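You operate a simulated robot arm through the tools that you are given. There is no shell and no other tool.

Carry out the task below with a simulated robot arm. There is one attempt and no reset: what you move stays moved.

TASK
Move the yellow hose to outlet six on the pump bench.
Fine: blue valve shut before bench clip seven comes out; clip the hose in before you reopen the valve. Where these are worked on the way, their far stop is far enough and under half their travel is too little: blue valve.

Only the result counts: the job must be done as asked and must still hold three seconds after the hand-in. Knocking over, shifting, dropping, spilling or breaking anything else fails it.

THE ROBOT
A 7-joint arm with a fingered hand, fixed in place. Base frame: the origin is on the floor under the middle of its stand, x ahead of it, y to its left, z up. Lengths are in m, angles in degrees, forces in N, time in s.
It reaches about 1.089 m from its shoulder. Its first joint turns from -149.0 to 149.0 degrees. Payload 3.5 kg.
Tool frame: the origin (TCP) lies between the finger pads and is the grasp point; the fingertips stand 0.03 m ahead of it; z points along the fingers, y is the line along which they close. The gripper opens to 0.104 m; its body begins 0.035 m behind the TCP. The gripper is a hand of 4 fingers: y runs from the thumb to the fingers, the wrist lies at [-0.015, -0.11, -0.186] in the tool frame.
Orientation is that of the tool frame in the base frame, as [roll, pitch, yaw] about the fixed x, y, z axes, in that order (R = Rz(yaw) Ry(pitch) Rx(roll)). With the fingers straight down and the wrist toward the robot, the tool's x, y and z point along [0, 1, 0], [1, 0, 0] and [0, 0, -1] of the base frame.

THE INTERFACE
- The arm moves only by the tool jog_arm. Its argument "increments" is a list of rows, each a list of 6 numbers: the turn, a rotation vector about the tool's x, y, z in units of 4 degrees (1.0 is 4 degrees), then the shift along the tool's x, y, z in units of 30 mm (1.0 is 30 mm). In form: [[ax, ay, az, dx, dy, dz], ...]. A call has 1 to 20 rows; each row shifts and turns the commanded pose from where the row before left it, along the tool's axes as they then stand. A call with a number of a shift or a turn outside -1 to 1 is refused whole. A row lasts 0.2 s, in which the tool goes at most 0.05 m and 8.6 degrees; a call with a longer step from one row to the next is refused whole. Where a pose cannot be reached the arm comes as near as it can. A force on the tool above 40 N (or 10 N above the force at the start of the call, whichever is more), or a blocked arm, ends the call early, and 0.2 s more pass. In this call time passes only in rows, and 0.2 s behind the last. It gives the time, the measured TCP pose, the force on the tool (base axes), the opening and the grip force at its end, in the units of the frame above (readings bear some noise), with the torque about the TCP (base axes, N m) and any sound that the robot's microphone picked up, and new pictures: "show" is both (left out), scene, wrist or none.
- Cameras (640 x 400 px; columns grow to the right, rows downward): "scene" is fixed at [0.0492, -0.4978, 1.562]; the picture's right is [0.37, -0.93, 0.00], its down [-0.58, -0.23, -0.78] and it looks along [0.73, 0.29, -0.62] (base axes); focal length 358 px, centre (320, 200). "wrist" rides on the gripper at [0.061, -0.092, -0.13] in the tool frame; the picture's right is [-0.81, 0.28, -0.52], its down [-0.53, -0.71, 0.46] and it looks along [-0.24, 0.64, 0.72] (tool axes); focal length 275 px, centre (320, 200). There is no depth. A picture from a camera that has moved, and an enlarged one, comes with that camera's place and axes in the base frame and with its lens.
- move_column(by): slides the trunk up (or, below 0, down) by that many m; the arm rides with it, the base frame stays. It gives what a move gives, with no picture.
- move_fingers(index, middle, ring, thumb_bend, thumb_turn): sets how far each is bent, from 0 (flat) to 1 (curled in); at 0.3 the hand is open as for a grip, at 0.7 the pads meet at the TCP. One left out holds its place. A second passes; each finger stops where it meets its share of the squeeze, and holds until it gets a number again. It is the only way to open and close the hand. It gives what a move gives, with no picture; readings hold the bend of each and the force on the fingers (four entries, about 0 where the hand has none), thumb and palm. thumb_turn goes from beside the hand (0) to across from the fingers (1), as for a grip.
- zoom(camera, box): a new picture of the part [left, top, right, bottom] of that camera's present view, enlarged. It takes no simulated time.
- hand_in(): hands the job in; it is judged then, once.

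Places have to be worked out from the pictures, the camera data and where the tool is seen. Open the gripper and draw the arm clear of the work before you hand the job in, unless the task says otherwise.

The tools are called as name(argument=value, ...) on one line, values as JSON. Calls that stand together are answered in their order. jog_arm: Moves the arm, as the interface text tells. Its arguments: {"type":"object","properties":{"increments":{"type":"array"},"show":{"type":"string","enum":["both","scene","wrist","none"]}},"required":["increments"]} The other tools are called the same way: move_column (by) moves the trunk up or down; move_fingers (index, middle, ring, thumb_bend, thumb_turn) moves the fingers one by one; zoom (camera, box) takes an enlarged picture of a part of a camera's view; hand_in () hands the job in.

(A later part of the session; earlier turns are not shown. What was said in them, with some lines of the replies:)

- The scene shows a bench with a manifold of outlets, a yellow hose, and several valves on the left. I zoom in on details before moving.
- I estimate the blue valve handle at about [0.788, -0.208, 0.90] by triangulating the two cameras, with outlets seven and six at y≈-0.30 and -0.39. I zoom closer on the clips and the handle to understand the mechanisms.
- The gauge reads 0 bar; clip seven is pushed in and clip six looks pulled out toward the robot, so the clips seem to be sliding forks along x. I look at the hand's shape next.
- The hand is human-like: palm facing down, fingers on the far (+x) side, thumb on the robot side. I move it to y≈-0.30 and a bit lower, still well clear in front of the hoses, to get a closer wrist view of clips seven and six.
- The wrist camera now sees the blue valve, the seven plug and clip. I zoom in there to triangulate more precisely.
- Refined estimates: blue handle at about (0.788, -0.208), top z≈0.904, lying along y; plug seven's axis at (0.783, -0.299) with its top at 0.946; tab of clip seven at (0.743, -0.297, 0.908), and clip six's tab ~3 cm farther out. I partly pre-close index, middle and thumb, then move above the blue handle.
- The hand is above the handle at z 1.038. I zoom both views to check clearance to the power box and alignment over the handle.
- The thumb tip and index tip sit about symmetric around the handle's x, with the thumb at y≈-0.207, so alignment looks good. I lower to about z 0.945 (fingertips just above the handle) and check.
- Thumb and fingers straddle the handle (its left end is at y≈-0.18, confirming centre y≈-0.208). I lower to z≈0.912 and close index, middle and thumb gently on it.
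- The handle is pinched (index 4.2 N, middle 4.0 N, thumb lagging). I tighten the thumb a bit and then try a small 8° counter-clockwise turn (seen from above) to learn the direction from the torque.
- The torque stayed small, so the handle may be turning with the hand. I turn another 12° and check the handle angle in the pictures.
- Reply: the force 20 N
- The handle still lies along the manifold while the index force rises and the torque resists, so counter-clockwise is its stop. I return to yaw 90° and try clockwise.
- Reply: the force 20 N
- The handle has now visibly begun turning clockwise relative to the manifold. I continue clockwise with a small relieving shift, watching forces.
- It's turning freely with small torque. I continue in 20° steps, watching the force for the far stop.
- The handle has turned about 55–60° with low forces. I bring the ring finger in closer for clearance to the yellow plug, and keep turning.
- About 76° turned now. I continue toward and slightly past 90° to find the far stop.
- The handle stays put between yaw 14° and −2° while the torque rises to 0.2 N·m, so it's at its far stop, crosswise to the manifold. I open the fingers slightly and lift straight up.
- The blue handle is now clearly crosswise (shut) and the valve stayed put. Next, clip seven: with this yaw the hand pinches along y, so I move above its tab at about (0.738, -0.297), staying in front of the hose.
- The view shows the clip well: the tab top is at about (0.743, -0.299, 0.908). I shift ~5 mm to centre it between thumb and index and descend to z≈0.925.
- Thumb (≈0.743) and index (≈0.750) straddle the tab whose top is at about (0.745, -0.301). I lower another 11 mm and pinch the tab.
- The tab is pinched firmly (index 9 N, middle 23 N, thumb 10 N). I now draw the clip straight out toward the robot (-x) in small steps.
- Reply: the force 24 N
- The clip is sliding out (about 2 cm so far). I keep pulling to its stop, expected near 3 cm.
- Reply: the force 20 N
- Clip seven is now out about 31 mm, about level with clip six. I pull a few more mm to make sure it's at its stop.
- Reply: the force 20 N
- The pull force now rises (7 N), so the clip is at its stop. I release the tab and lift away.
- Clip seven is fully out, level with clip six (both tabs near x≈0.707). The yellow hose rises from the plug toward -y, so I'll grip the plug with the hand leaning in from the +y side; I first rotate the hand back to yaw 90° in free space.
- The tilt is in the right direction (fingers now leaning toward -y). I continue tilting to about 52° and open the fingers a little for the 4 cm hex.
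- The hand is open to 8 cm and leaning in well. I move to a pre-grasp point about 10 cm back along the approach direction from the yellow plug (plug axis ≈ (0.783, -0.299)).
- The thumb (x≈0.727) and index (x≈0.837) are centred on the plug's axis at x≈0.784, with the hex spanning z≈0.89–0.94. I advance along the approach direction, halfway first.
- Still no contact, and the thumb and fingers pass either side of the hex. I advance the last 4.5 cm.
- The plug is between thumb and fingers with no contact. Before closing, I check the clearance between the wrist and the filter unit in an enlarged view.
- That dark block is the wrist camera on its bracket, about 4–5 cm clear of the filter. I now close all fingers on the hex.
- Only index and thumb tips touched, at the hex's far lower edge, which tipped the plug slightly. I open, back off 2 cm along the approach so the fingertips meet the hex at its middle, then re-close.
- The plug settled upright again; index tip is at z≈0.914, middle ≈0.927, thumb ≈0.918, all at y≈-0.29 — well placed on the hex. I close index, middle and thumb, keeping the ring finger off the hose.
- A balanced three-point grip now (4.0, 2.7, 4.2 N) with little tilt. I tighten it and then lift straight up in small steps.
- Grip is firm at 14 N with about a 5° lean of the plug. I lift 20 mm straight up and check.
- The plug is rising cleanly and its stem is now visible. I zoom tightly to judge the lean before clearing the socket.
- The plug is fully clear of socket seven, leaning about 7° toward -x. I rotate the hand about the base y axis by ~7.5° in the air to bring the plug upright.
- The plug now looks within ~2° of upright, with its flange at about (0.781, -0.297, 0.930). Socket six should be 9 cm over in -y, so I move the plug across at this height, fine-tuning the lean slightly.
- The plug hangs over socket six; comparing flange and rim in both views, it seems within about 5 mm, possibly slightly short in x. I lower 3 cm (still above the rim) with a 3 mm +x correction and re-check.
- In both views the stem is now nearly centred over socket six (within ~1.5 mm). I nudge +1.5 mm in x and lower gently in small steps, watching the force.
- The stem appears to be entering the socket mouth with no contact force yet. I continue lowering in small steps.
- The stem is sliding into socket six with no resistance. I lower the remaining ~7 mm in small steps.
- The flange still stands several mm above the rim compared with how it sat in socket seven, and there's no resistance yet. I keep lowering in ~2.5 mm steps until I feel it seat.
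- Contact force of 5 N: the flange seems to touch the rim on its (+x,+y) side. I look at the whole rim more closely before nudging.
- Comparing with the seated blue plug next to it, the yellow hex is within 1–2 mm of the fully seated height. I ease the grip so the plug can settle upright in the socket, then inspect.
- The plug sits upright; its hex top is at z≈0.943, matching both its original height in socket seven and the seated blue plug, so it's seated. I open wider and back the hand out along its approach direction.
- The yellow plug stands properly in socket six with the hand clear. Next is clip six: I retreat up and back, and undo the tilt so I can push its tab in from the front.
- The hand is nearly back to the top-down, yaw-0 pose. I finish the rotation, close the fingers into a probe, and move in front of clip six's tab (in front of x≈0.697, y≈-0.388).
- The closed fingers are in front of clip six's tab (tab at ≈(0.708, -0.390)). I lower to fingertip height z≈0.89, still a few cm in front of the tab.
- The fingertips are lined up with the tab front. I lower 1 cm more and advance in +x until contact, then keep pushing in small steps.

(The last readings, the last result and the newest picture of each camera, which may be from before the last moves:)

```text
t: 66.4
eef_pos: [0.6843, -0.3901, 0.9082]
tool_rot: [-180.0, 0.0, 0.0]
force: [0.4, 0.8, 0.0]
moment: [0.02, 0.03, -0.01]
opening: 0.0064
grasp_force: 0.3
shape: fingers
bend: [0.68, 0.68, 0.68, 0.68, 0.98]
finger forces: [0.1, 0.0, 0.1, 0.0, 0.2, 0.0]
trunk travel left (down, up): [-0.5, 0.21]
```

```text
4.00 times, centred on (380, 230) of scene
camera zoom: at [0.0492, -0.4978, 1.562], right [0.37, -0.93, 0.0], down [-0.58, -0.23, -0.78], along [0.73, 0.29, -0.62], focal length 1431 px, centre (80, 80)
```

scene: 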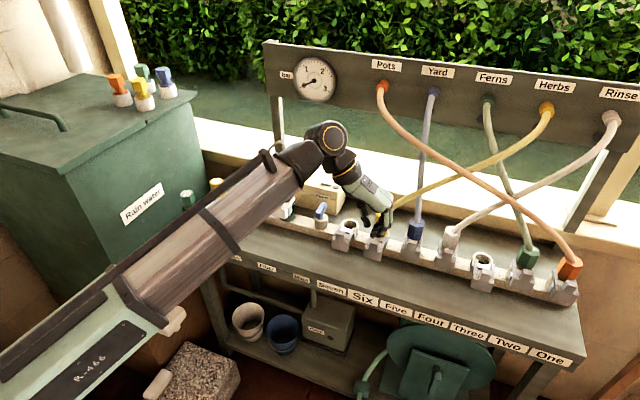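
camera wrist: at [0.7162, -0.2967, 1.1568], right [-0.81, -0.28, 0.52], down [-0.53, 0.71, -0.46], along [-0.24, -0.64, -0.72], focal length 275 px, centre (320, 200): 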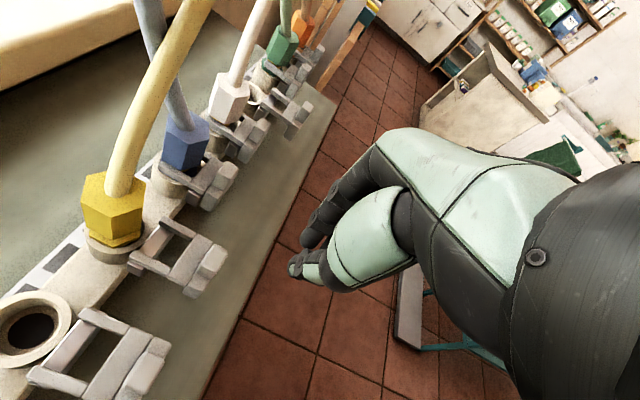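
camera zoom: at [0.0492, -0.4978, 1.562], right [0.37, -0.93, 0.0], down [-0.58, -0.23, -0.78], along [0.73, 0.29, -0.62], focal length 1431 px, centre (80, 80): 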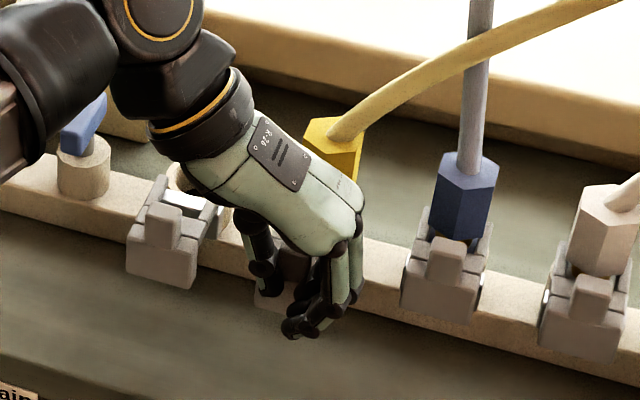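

The fingers are just at the tab and the plug's flange sits in the ring as it did in seven. I push +x in small steps now.

jog_arm(increments=[[0, 0, 0, 0.2, 0, 0], [0, 0, 0, 0.2, 0, 0], [0, 0, 0, 0.2, 0, 0]], show="none")

zoom(camera="wrist", box=[140, 120, 340, 320])

```text
t: 67.2
eef_pos: [0.704, -0.3911, 0.9076]
tool_rot: [-179.9, 0.1, -0.1]
force: [-1.4, -0.3, 0.9]
moment: [-0.02, 0.02, 0.03]
opening: 0.006
grasp_force: 0.1
shape: fingers
bend: [0.68, 0.68, 0.68, 0.68, 0.98]
finger forces: [0.2, 0.1, 0.0, 0.0, 0.3, 0.0]
trunk travel left (down, up): [-0.5, 0.21]
```

```text
2.00 times, centred on (240, 220) of wrist
camera zoom: at [0.7653, -0.3005, 1.0381], right [-0.81, -0.27, 0.52], down [-0.53, 0.71, -0.46], along [-0.24, -0.64, -0.72], focal length 551 px, centre (480, 160)
```

zoom: 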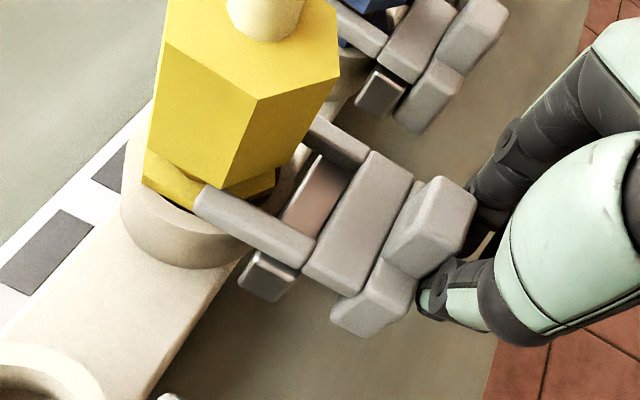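

The clip slides in smoothly (about 2 cm so far, 1.4 N). I continue to its stop.

jog_arm(increments=[[0, 0, 0, 0.15, 0, 0], [0, 0, 0, 0.15, 0, 0]], show="none")

zoom(camera="wrist", box=[140, 120, 340, 320])

zoom(camera="scene", box=[330, 180, 430, 280])

```text
t: 67.8
eef_pos: [0.7127, -0.3901, 0.9076]
tool_rot: [-180.0, 0.0, 0.0]
force: [0.0, 0.7, 0.2]
moment: [0.0, -0.01, 0.01]
opening: 0.0061
grasp_force: 0.5
shape: fingers
bend: [0.68, 0.68, 0.68, 0.68, 0.98]
finger forces: [0.1, 0.0, 0.0, 0.1, 0.3, 0.1]
trunk travel left (down, up): [-0.5, 0.21]
```

```text
2.00 times, centred on (240, 220) of wrist
camera zoom: at [0.7743, -0.3002, 1.0381], right [-0.81, -0.27, 0.52], down [-0.53, 0.71, -0.46], along [-0.24, -0.64, -0.72], focal length 551 px, centre (480, 160)
```

zoom: 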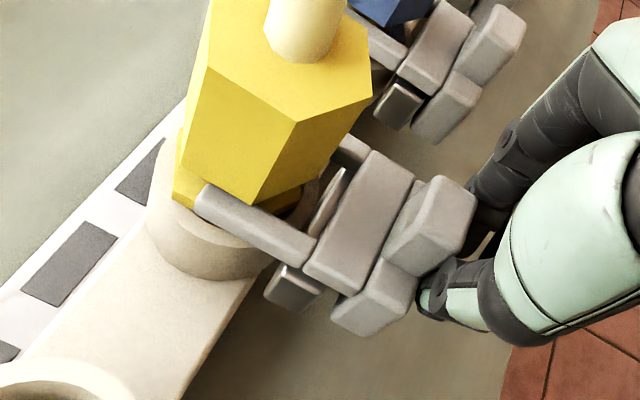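

```text
4.00 times, centred on (380, 230) of scene
camera zoom: at [0.0492, -0.4978, 1.562], right [0.37, -0.93, 0.0], down [-0.58, -0.23, -0.78], along [0.73, 0.29, -0.62], focal length 1431 px, centre (80, 80)
```

zoom: 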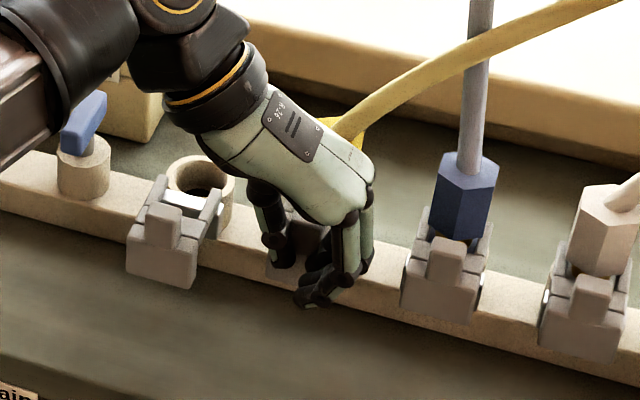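

Still low force; about 6–9 mm of travel should remain. I push on in smaller steps until it stops.

jog_arm(increments=[[0, 0, 0, 0.1, 0, 0], [0, 0, 0, 0.1, 0, 0], [0, 0, 0, 0.08, 0, 0]], show="none")

zoom(camera="wrist", box=[140, 120, 340, 320])

zoom(camera="scene", box=[330, 180, 430, 280])

```text
t: 68.6
eef_pos: [0.7195, -0.3911, 0.9097]
tool_rot: [-180.0, 0.0, 0.0]
force: [-4.3, -0.1, -0.9]
moment: [-0.03, 0.11, -0.02]
opening: 0.0058
grasp_force: 1.4
shape: fingers
bend: [0.68, 0.68, 0.68, 0.68, 0.98]
finger forces: [2.1, 0.1, 0.0, 0.0, 1.1, 0.1]
trunk travel left (down, up): [-0.5, 0.21]
```

```text
2.00 times, centred on (240, 220) of wrist
camera zoom: at [0.7823, -0.3, 1.0388], right [-0.81, -0.27, 0.52], down [-0.53, 0.71, -0.46], along [-0.24, -0.64, -0.72], focal length 551 px, centre (480, 160)
```

zoom: 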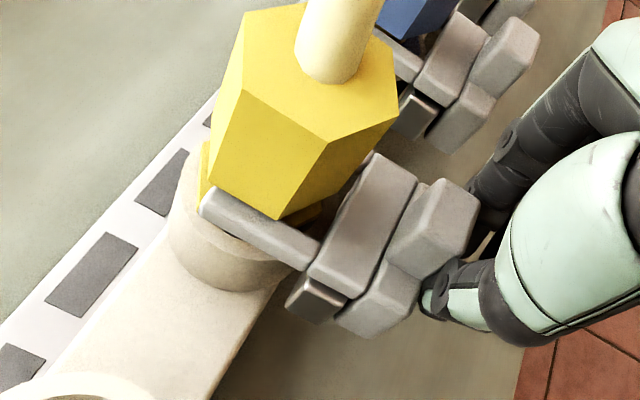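

```text
4.00 times, centred on (380, 230) of scene
camera zoom: at [0.0492, -0.4978, 1.562], right [0.37, -0.93, 0.0], down [-0.58, -0.23, -0.78], along [0.73, 0.29, -0.62], focal length 1431 px, centre (80, 80)
```

zoom: 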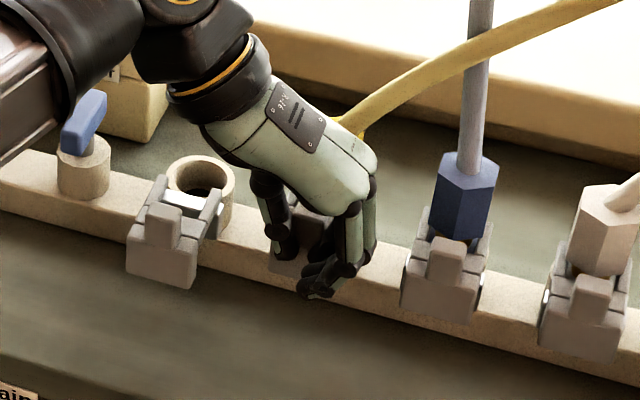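

Resistance is starting (4 N) and the clip looks almost home. I press a few mm more to make sure it's fully in.

jog_arm(increments=[[0, 0, 0, 0.08, 0, 0], [0, 0, 0, 0.08, 0, 0]], show="none")

zoom(camera="wrist", box=[140, 120, 340, 320])

```text
t: 69.2
eef_pos: [0.7238, -0.3911, 0.9085]
tool_rot: [180.0, 0.1, -0.1]
force: [-19.3, 0.8, -3.2]
moment: [0.03, 0.42, -0.12]
opening: 0.006
grasp_force: 9.4
shape: fingers
bend: [0.68, 0.68, 0.68, 0.68, 0.99]
finger forces: [15.5, 0.0, 0.0, 0.0, 3.2, 0.0]
trunk travel left (down, up): [-0.5, 0.21]
```

```text
2.00 times, centred on (240, 220) of wrist
camera zoom: at [0.7854, -0.3003, 1.0391], right [-0.81, -0.27, 0.52], down [-0.53, 0.71, -0.45], along [-0.25, -0.64, -0.72], focal length 551 px, centre (480, 160)
```

zoom: 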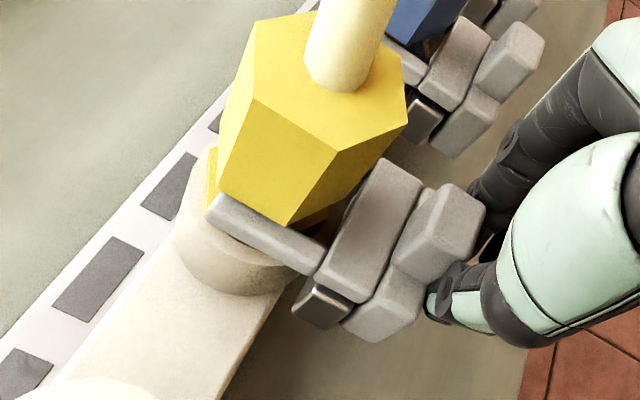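

The push force hit 19 N and clip six's tab is now at x≈0.743, level with the closed clip five (0.742), so it's fully in. I back off and rise to check it in the scene view.

jog_arm(increments=[[0, 0, 0, -0.5, 0, 0], [0, 0, 0, -0.6, 0, 0], [0, 0, 0, 0, 0, -1], [0, 0, 0, 0, 0, -1], [0, 0, 0, 0, 0, -1], [0, 0, 0, 0, -0.5, -1], [0, 0, 0, 0, -1, 0], [0, 0, 0, 0, -1, 0], [0, 0, 0, 0, -1, 0]], show="both")

zoom(camera="scene", box=[335, 190, 425, 270])

zoom(camera="wrist", box=[140, 80, 340, 280])

```text
t: 71.2
eef_pos: [0.6907, -0.2833, 1.0273]
tool_rot: [-179.9, 0.0, 0.0]
force: [-0.5, -0.1, 0.0]
moment: [0.02, -0.03, 0.01]
opening: 0.0063
grasp_force: 0.0
shape: fingers
bend: [0.68, 0.68, 0.68, 0.68, 0.98]
finger forces: [0.1, 0.1, 0.0, 0.0, 0.0, 0.0]
trunk travel left (down, up): [-0.5, 0.21]
camera wrist: at [0.7526, -0.1926, 1.1584], right [-0.81, -0.27, 0.52], down [-0.53, 0.71, -0.46], along [-0.24, -0.65, -0.72], focal length 275 px, centre (320, 200)
```

scene: 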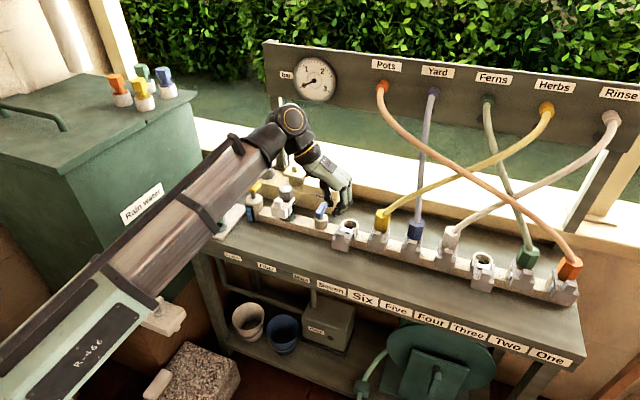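
wrist: 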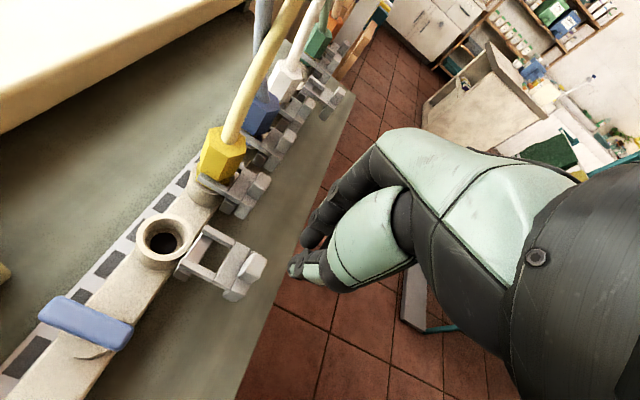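

```text
5.00 times, centred on (380, 230) of scene
camera zoom: at [0.0492, -0.4978, 1.562], right [0.37, -0.93, 0.0], down [-0.58, -0.23, -0.78], along [0.73, 0.29, -0.62], focal length 1789 px, centre (20, 50)
```

zoom: 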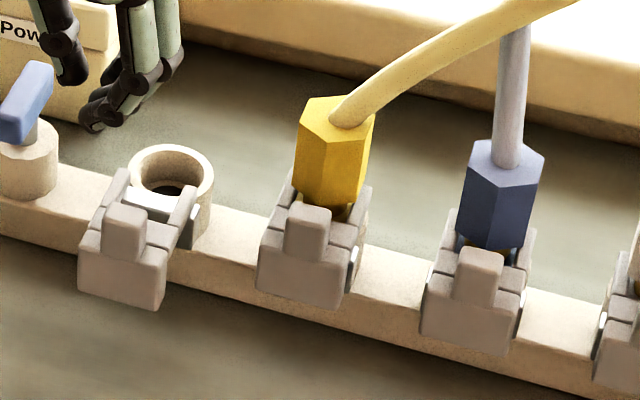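

```text
2.00 times, centred on (240, 180) of wrist
camera zoom: at [0.7526, -0.1926, 1.1584], right [-0.81, -0.27, 0.52], down [-0.53, 0.71, -0.46], along [-0.24, -0.65, -0.72], focal length 551 px, centre (480, 240)
```

zoom: 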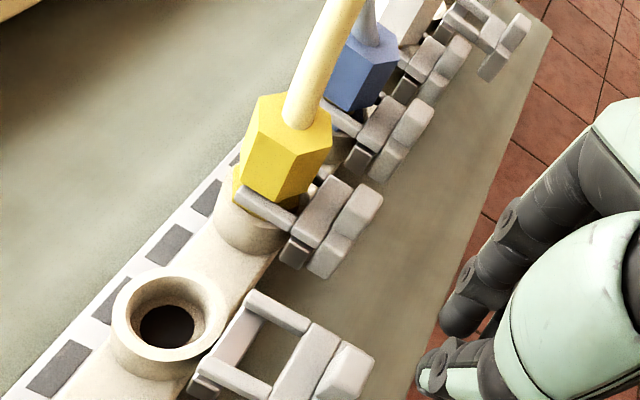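

Clip six is closed over the plug just like its neighbours, and the yellow hex is level with the blue one. Now I go back to the blue valve handle to reopen it, opening the fingers and moving above it.

move_fingers(index=0.48, middle=0.48, ring=0.48, thumb_bend=0.48)

jog_arm(increments=[[0, 0, 0, 0, -0.81, 0], [0, 0, 0, 0, -0.81, 0], [0, 0, 0, 0, -0.81, 0], [0, 0, 0, 0.82, 0, 0], [0, 0, 0, 0.82, 0, 0], [0, 0, 0, 0.82, 0, 0], [0, 0, 0, 0.82, 0, 0], [0, 0, 0, 0, 0, 0.8], [0, 0, 0, 0, 0, 0.8]], show="none")

zoom(camera="wrist", box=[180, 120, 420, 360])

zoom(camera="scene", box=[270, 140, 370, 240])

```text
t: 72.2
eef_pos: [0.6918, -0.2838, 1.028]
tool_rot: [180.0, 0.0, 0.0]
force: [0.0, -1.0, 0.7]
moment: [-0.01, 0.04, 0.04]
opening: 0.0568
grasp_force: 0.0
shape: fingers
bend: [0.48, 0.48, 0.48, 0.48, 0.98]
finger forces: [0.0, 0.0, 0.1, 0.0, 0.0, 0.0]
trunk travel left (down, up): [-0.5, 0.21]
```

```text
t: 74.2
eef_pos: [0.7898, -0.2142, 0.98]
tool_rot: [-180.0, 0.0, 0.1]
force: [-0.7, 0.5, 0.0]
moment: [0.0, 0.01, 0.0]
opening: 0.0569
grasp_force: 0.1
shape: fingers
bend: [0.48, 0.48, 0.48, 0.48, 0.98]
finger forces: [0.0, 0.1, 0.1, 0.0, 0.0, 0.0]
trunk travel left (down, up): [-0.5, 0.21]
```

```text
1.67 times, centred on (300, 240) of wrist
camera zoom: at [0.8514, -0.1228, 1.1104], right [-0.81, -0.28, 0.52], down [-0.53, 0.71, -0.46], along [-0.24, -0.64, -0.72], focal length 459 px, centre (353, 133)
```

zoom: 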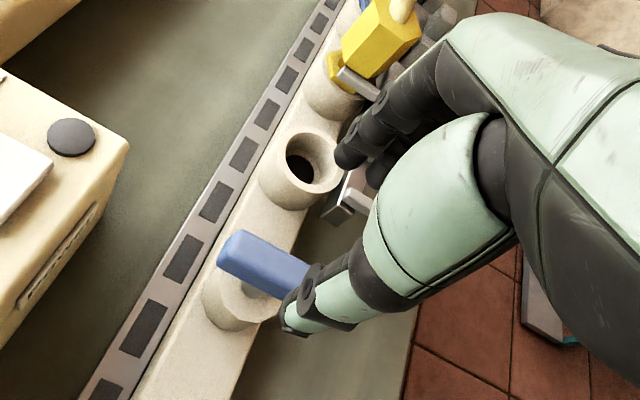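

```text
4.00 times, centred on (320, 190) of scene
camera zoom: at [0.0492, -0.4978, 1.562], right [0.37, -0.93, 0.0], down [-0.58, -0.23, -0.78], along [0.73, 0.29, -0.62], focal length 1431 px, centre (320, 240)
```

zoom: 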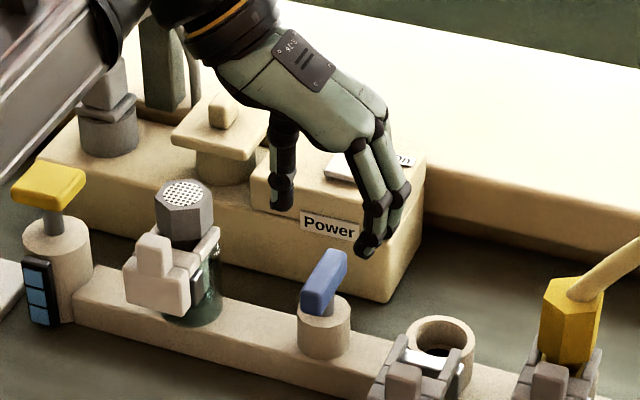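

The fingers straddle the crosswise blue handle. I shift 3 mm in +y, lower to the earlier grip height and close on the handle.

jog_arm(increments=[[0, 0, 0, 0, -0.12, 0.8], [0, 0, 0, 0, 0, 0.8], [0, 0, 0, 0, 0, 0.63]], show="none")

move_fingers(index=0.72, middle=0.72, ring=0.52, thumb_bend=0.75)

zoom(camera="wrist", box=[180, 120, 420, 360])

zoom(camera="scene", box=[270, 150, 370, 250])

```text
t: 75.0
eef_pos: [0.7893, -0.2092, 0.9118]
tool_rot: [179.8, 0.0, 0.1]
force: [0.1, -0.4, -0.2]
moment: [0.03, 0.02, 0.03]
opening: 0.0572
grasp_force: 0.1
shape: fingers
bend: [0.48, 0.48, 0.48, 0.48, 0.98]
finger forces: [0.1, 0.0, 0.0, 0.0, 0.0, 0.0]
trunk travel left (down, up): [-0.5, 0.21]
```

```text
t: 76.0
eef_pos: [0.7905, -0.2089, 0.9121]
tool_rot: [180.0, 0.0, 0.1]
force: [-2.6, -5.6, -6.1]
moment: [-0.09, 0.1, 0.08]
opening: 0.012
grasp_force: 10.8
shape: fingers
bend: [0.62, 0.65, 0.52, 0.67, 0.97]
finger forces: [7.0, 7.0, 0.1, 0.0, 8.4, 0.0]
trunk travel left (down, up): [-0.5, 0.21]
```

```text
1.67 times, centred on (300, 240) of wrist
camera zoom: at [0.8518, -0.1186, 1.0424], right [-0.81, -0.27, 0.52], down [-0.53, 0.71, -0.45], along [-0.24, -0.64, -0.72], focal length 459 px, centre (353, 133)
```

zoom: 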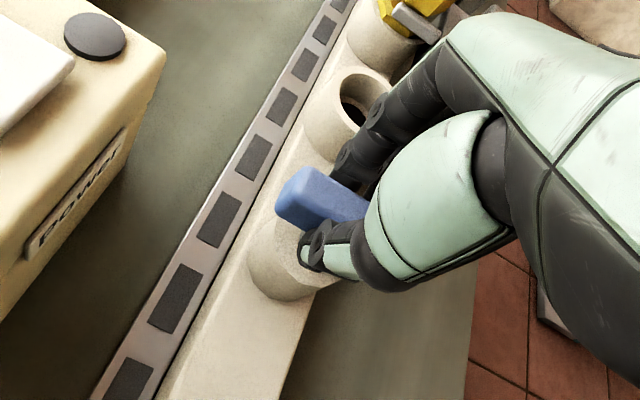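

```text
4.00 times, centred on (320, 200) of scene
camera zoom: at [0.0492, -0.4978, 1.562], right [0.37, -0.93, 0.0], down [-0.58, -0.23, -0.78], along [0.73, 0.29, -0.62], focal length 1431 px, centre (320, 200)
```

zoom: 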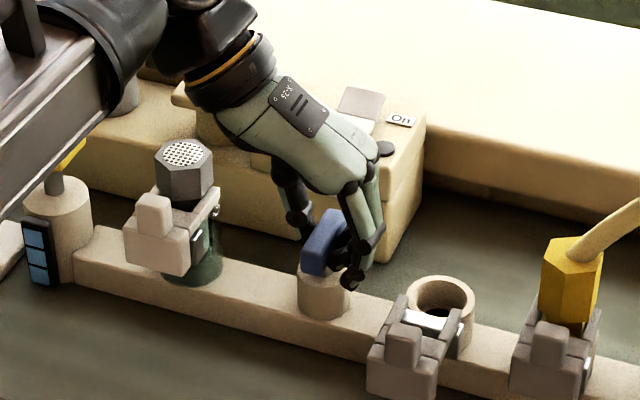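

The handle is gripped evenly (7, 7, 8 N). I turn it counter-clockwise, first half.

jog_arm(increments=[[0, 0, -1, 0, 0, 0], [0, 0, -1, 0, 0, 0], [0, 0, -1, 0, 0, 0], [0, 0, -1, 0, 0, 0], [0, 0, -1, 0, 0, 0], [0, 0, -1, 0, 0, 0], [0, 0, -1, 0, 0, 0], [0, 0, -1, 0, 0, 0], [0, 0, -1, 0, 0, 0], [0, 0, -1, 0, 0, 0]], show="none")

zoom(camera="scene", box=[270, 150, 370, 250])

zoom(camera="wrist", box=[180, 120, 420, 360])

```text
t: 78.2
eef_pos: [0.7905, -0.2097, 0.9133]
tool_rot: [-180.0, 0.0, 40.1]
force: [-5.5, -6.8, -12.0]
moment: [-0.15, 0.14, 0.0]
opening: 0.0123
grasp_force: 9.9
shape: fingers
bend: [0.62, 0.66, 0.52, 0.67, 0.97]
finger forces: [6.6, 4.6, 0.0, 0.0, 8.5, 0.0]
trunk travel left (down, up): [-0.5, 0.21]
```

```text
4.00 times, centred on (320, 200) of scene
camera zoom: at [0.0492, -0.4978, 1.562], right [0.37, -0.93, 0.0], down [-0.58, -0.23, -0.78], along [0.73, 0.29, -0.62], focal length 1431 px, centre (320, 200)
```

zoom: 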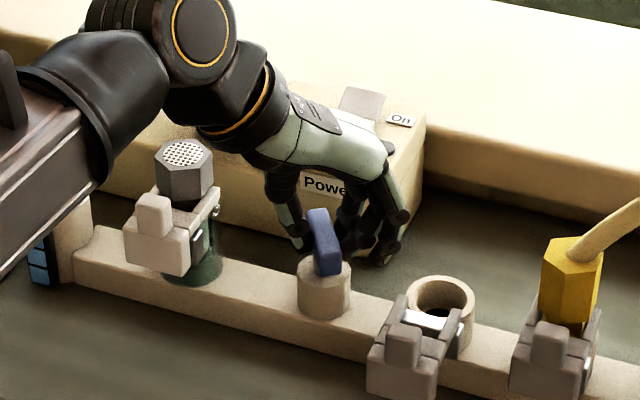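

```text
1.67 times, centred on (300, 240) of wrist
camera zoom: at [0.7796, -0.1006, 1.0436], right [-0.44, -0.73, 0.52], down [-0.87, 0.2, -0.45], along [0.23, -0.65, -0.72], focal length 459 px, centre (353, 133)
```

zoom: 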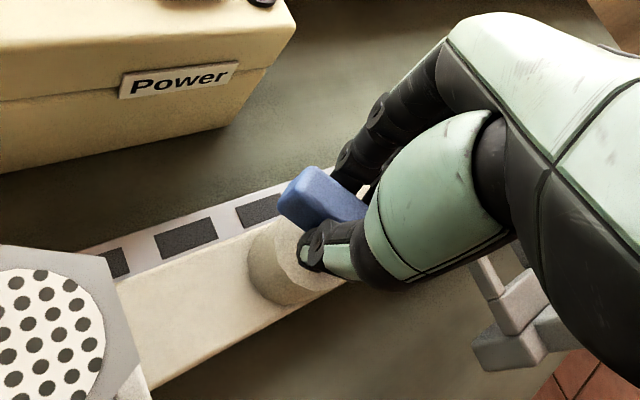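

The handle turns with the hand, about 40° so far at low torque. I continue the remaining turn to yaw 90°.

jog_arm(increments=[[0, 0, -1, 0, 0, -0.03], [0, 0, -1, 0, 0, 0], [0, 0, -1, 0, 0, 0], [0, 0, -1, 0, 0, 0], [0, 0, -1, 0, 0, 0], [0, 0, -1, 0, 0, 0], [0, 0, -1, 0, 0, 0], [0, 0, -1, 0, 0, 0], [0, 0, -1, 0, 0, 0], [0, 0, -1, 0, 0, 0], [0, 0, -1, 0, 0, 0], [0, 0, -1, 0, 0, 0]], show="none")

zoom(camera="scene", box=[270, 150, 370, 250])

zoom(camera="wrist", box=[180, 120, 420, 360])

```text
t: 80.8
eef_pos: [0.7925, -0.21, 0.9136]
tool_rot: [180.0, 0.0, 88.1]
force: [-0.1, -2.6, -8.4]
moment: [-0.11, -0.03, -0.03]
opening: 0.0127
grasp_force: 9.1
shape: fingers
bend: [0.63, 0.68, 0.52, 0.67, 0.96]
finger forces: [6.7, 3.2, 0.0, 0.0, 8.9, 0.1]
trunk travel left (down, up): [-0.5, 0.21]
```

```text
4.00 times, centred on (320, 200) of scene
camera zoom: at [0.0492, -0.4978, 1.562], right [0.37, -0.93, 0.0], down [-0.58, -0.23, -0.78], along [0.73, 0.29, -0.62], focal length 1431 px, centre (320, 200)
```

zoom: 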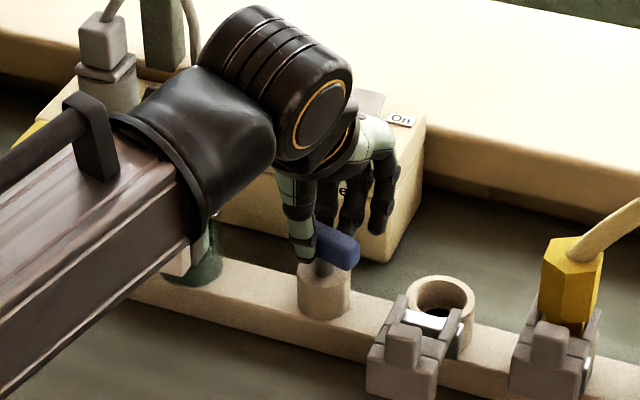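

```text
1.67 times, centred on (300, 240) of wrist
camera zoom: at [0.7033, -0.1458, 1.0445], right [0.25, -0.82, 0.52], down [-0.73, -0.51, -0.46], along [0.64, -0.26, -0.72], focal length 459 px, centre (353, 133)
```

zoom: 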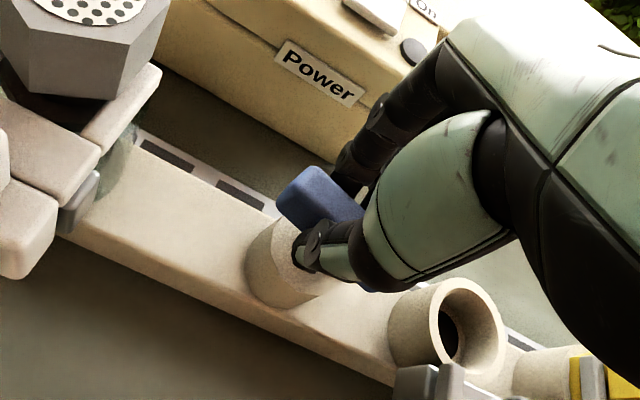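

The handle is near the open position but still slightly short (its edge isn't quite parallel to the manifold). I turn further to its stop.

jog_arm(increments=[[0, 0, -1, 0, 0, 0], [0, 0, -1, 0, 0, 0], [0, 0, -1, 0, 0, 0], [0, 0, -1, 0, 0, 0]], show="none")

zoom(camera="scene", box=[270, 150, 370, 250])

zoom(camera="wrist", box=[180, 120, 420, 360])

```text
t: 81.8
eef_pos: [0.7928, -0.2101, 0.9142]
tool_rot: [179.9, 0.0, 104.2]
force: [2.5, 0.9, -6.5]
moment: [0.0, -0.1, -0.02]
opening: 0.0125
grasp_force: 9.9
shape: fingers
bend: [0.62, 0.71, 0.52, 0.67, 0.96]
finger forces: [7.7, 3.3, 0.0, 0.0, 8.4, 0.0]
trunk travel left (down, up): [-0.5, 0.21]
```

```text
4.00 times, centred on (320, 200) of scene
camera zoom: at [0.0492, -0.4978, 1.562], right [0.37, -0.93, 0.0], down [-0.58, -0.23, -0.78], along [0.73, 0.29, -0.62], focal length 1431 px, centre (320, 200)
```

zoom: 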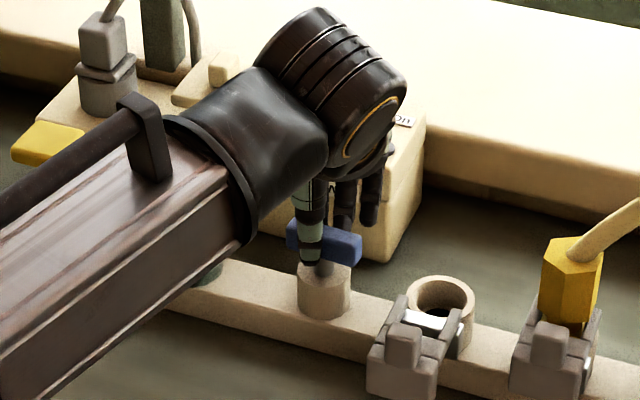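

```text
1.67 times, centred on (300, 240) of wrist
camera zoom: at [0.6888, -0.1733, 1.0443], right [0.46, -0.72, 0.52], down [-0.56, -0.69, -0.46], along [0.68, -0.08, -0.72], focal length 459 px, centre (353, 133)
```

zoom: 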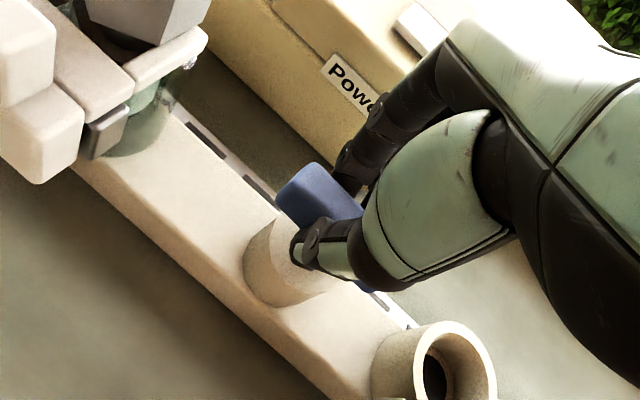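

The handle now matches its original in-line look (from (288,235) to (362,250) in this view, same as at the start). I turn 8° more to make sure it bears on its stop, then release.

jog_arm(increments=[[0, 0, -1, 0, 0, 0], [0, 0, -1, 0, 0, 0]], show="none")

move_fingers(index=0.48, middle=0.48, ring=0.48, thumb_bend=0.48)

zoom(camera="scene", box=[270, 150, 370, 250])

zoom(camera="wrist", box=[180, 120, 420, 360])

```text
t: 82.4
eef_pos: [0.7917, -0.2103, 0.9131]
tool_rot: [-180.0, 0.0, 112.1]
force: [3.7, -0.6, -5.1]
moment: [-0.01, -0.1, -0.06]
opening: 0.0129
grasp_force: 9.6
shape: fingers
bend: [0.61, 0.71, 0.52, 0.68, 0.95]
finger forces: [9.6, 2.6, 0.0, 0.0, 8.2, 0.0]
trunk travel left (down, up): [-0.5, 0.21]
```

```text
t: 83.4
eef_pos: [0.7916, -0.2104, 0.9145]
tool_rot: [-179.9, 0.0, 112.0]
force: [-0.1, -0.3, -0.4]
moment: [-0.01, 0.01, 0.02]
opening: 0.0566
grasp_force: 0.1
shape: fingers
bend: [0.48, 0.48, 0.48, 0.48, 0.97]
finger forces: [0.0, 0.0, 0.1, 0.0, 0.0, 0.0]
trunk travel left (down, up): [-0.5, 0.21]
```

```text
4.00 times, centred on (320, 200) of scene
camera zoom: at [0.0492, -0.4978, 1.562], right [0.37, -0.93, 0.0], down [-0.58, -0.23, -0.78], along [0.73, 0.29, -0.62], focal length 1431 px, centre (320, 200)
```

zoom: 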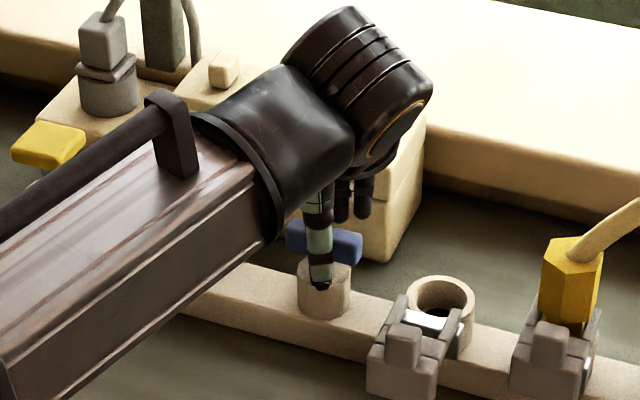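

```text
1.67 times, centred on (300, 240) of wrist
camera zoom: at [0.684, -0.1879, 1.0447], right [0.56, -0.65, 0.52], down [-0.46, -0.76, -0.46], along [0.69, 0.02, -0.72], focal length 459 px, centre (353, 133)
```

zoom: 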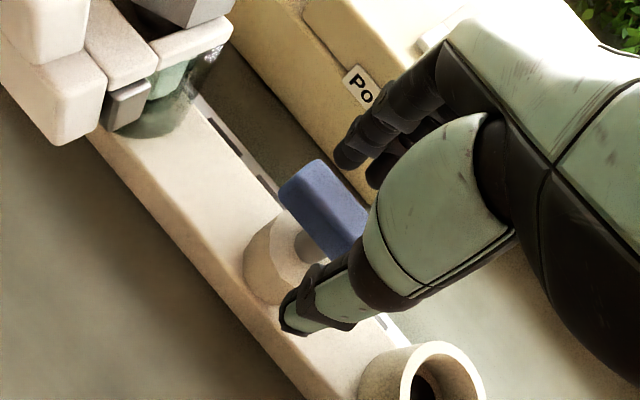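

The handle is in line with the manifold (open). I lift straight up and draw the arm back clear of the bench.

jog_arm(increments=[[0, 0, 0, 0, 0, -1], [0, 0, 0, 0, 0, -1], [0, 0, 0, 0, 0, -1], [0, 0, 0, 0, 0, -1], [0, 0, 0, 0, 0, -1], [0, 0, 1, 0.3, -0.8, -0.4], [0, 0, 1, 0.25, -0.85, -0.4], [0, 0, 1, 0.2, -0.85, -0.4], [0, 0, 1, 0.15, -0.85, -0.4], [0, 0, 1, 0.1, -0.85, -0.4], [0, 0, 0.5, 0.05, -0.85, -0.4], [0, 0, 0, 0.3, -0.85, -0.2], [0, 0, 0, 0.5, -0.8, 0], [0, 0, 0, 0.5, -0.8, 0]], show="both")

zoom(camera="scene", box=[270, 160, 430, 270])

zoom(camera="scene", box=[335, 195, 425, 265])

```text
t: 86.4
eef_pos: [0.5629, -0.1677, 1.1416]
tool_rot: [180.0, 0.0, 90.0]
force: [-0.3, 0.3, 0.2]
moment: [-0.02, 0.0, 0.01]
opening: 0.0567
grasp_force: 0.1
shape: fingers
bend: [0.48, 0.48, 0.48, 0.48, 0.97]
finger forces: [0.0, 0.1, 0.0, 0.0, 0.1, 0.0]
trunk travel left (down, up): [-0.5, 0.21]
camera wrist: at [0.4711, -0.1068, 1.2724], right [0.27, -0.81, 0.52], down [-0.71, -0.53, -0.46], along [0.64, -0.24, -0.72], focal length 275 px, centre (320, 200)
```

scene: 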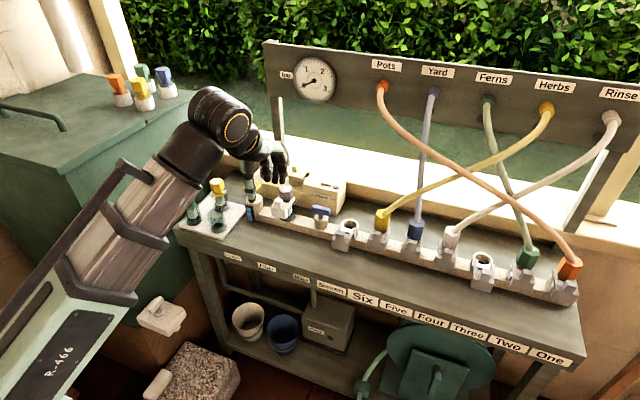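
wrist: 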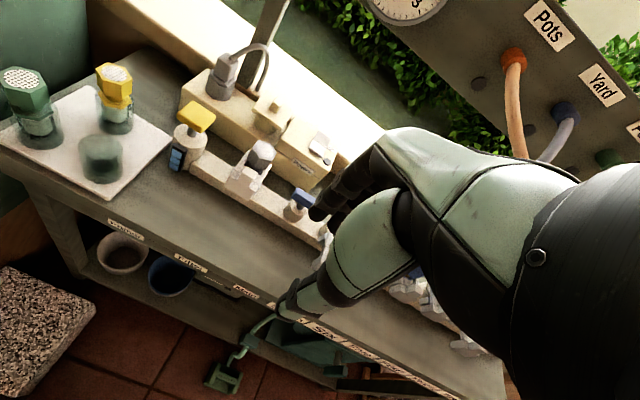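

```text
3.64 times, centred on (350, 215) of scene
camera zoom: at [0.0492, -0.4978, 1.562], right [0.37, -0.93, 0.0], down [-0.58, -0.23, -0.78], along [0.73, 0.29, -0.62], focal length 1301 px, centre (211, 146)
```

zoom: 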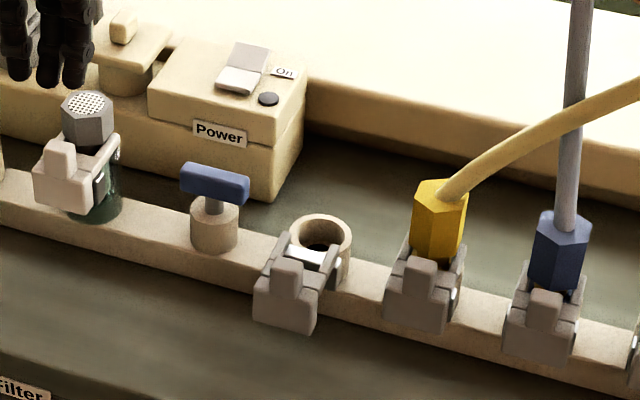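

```text
5.71 times, centred on (380, 230) of scene
camera zoom: at [0.0492, -0.4978, 1.562], right [0.37, -0.93, 0.0], down [-0.58, -0.23, -0.78], along [0.73, 0.29, -0.62], focal length 2044 px, centre (-23, 29)
```

zoom: 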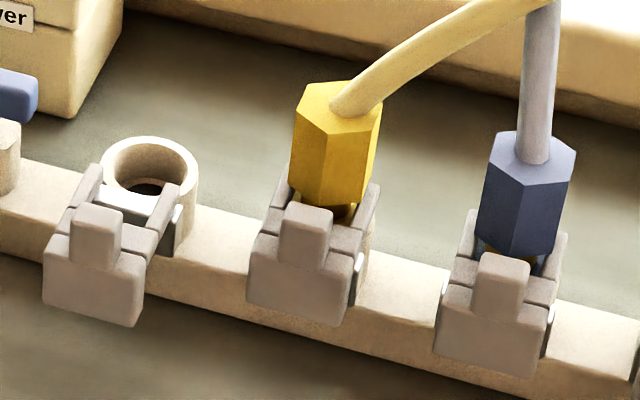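

The final view shows the yellow hose clipped into outlet six, the blue valve back in line, and nothing else disturbed. I open the hand fully and draw the arm a bit farther back before handing in.

move_fingers(index=0.3, middle=0.3, ring=0.3, thumb_bend=0.3)

jog_arm(increments=[[0, 0, 0, 0, -0.7, -0.6], [0, 0, 0, 0, -0.7, -0.6], [0, 0, 0, 0, -0.5, -0.4]], show="both")

zoom(camera="scene", box=[170, 110, 410, 270])

zoom(camera="scene", box=[330, 180, 600, 320])

```text
t: 87.4
eef_pos: [0.5626, -0.1672, 1.1419]
tool_rot: [-180.0, 0.0, 90.0]
force: [0.7, -0.1, -1.4]
moment: [0.01, -0.01, -0.01]
opening: 0.1027
grasp_force: 0.0
shape: fingers
bend: [0.3, 0.3, 0.3, 0.3, 0.97]
finger forces: [0.0, 0.0, 0.1, 0.0, 0.0, 0.0]
trunk travel left (down, up): [-0.5, 0.21]
```

```text
t: 88.2
eef_pos: [0.505, -0.1691, 1.1902]
tool_rot: [180.0, 0.0, 90.0]
force: [0.5, 0.2, 0.2]
moment: [0.01, -0.01, -0.01]
opening: 0.1029
grasp_force: 0.0
shape: fingers
bend: [0.3, 0.3, 0.3, 0.3, 0.97]
finger forces: [0.0, 0.0, 0.1, 0.0, 0.2, 0.0]
trunk travel left (down, up): [-0.5, 0.21]
camera wrist: at [0.4141, -0.1094, 1.3209], right [0.28, -0.81, 0.52], down [-0.71, -0.53, -0.46], along [0.64, -0.24, -0.72], focal length 275 px, centre (320, 200)
```

scene: 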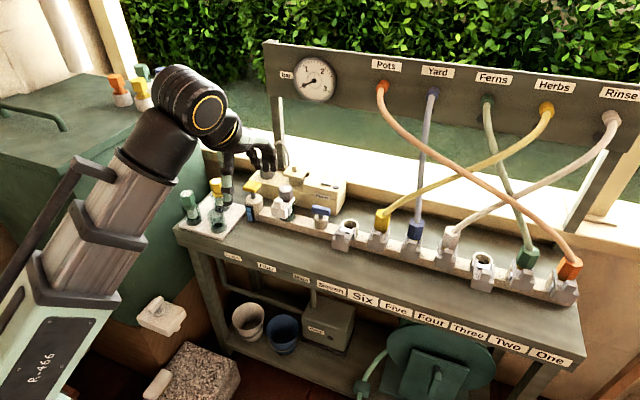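
wrist: 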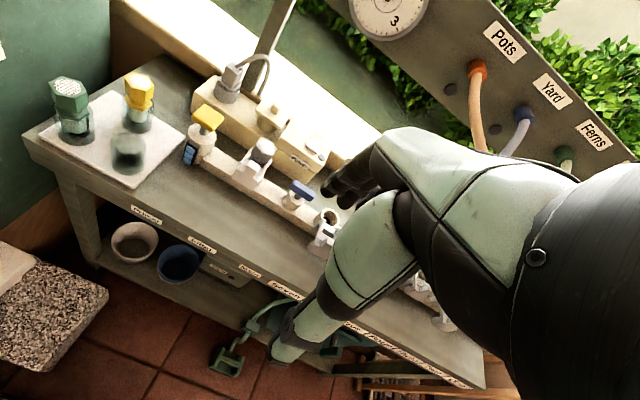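

```text
2.50 times, centred on (290, 190) of scene
camera zoom: at [0.0492, -0.4978, 1.562], right [0.37, -0.93, 0.0], down [-0.58, -0.23, -0.78], along [0.73, 0.29, -0.62], focal length 894 px, centre (395, 225)
```

zoom: 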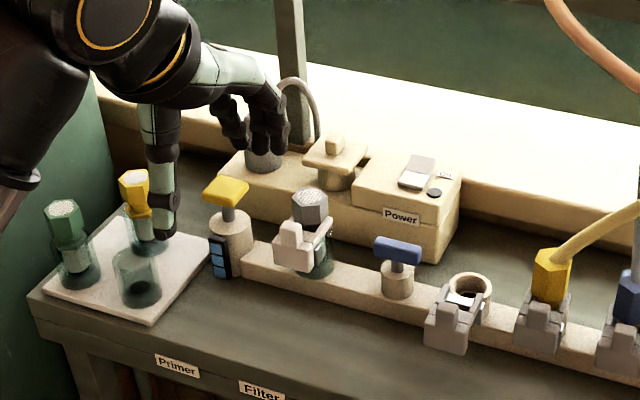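

```text
2.37 times, centred on (465, 250) of scene
camera zoom: at [0.0492, -0.4978, 1.562], right [0.37, -0.93, 0.0], down [-0.58, -0.23, -0.78], along [0.73, 0.29, -0.62], focal length 848 px, centre (-24, 82)
```

zoom: 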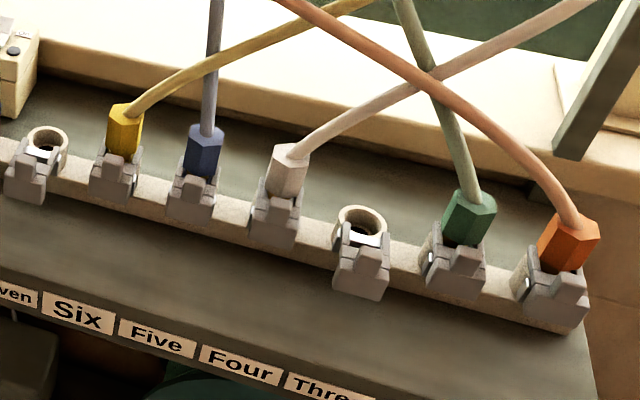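

Everything matches the request: yellow hose clipped in at outlet six (orange = One, green = Two, empty = Three, white = Four, blue = Five, yellow = Six), the blue valve reopened, and the hand open and clear. I hand in the job.

hand_in()

```text
The job is handed in.
```

The yellow hose is now in outlet six, clipped in, and the blue valve is open again. I've handed the job in; it came back without a verdict.

- **Valve shut first:** I turned the blue valve clockwise to its far stop before touching clip seven.
- **Clip seven:** It is pulled fully out and left out, the same way the clips on the empty outlets started.
- **Hose in six:** The plug sits level with the seated blue plug in five. I pushed its clip in to the stop, and it lines up with the closed clip on five.
- **Valve reopened last:** The handle is back in line with the manifold, as it was at the start.

I saw nothing else shifted, spilled or knocked over in the final views. The hand is open and the arm is drawn back clear of the bench.
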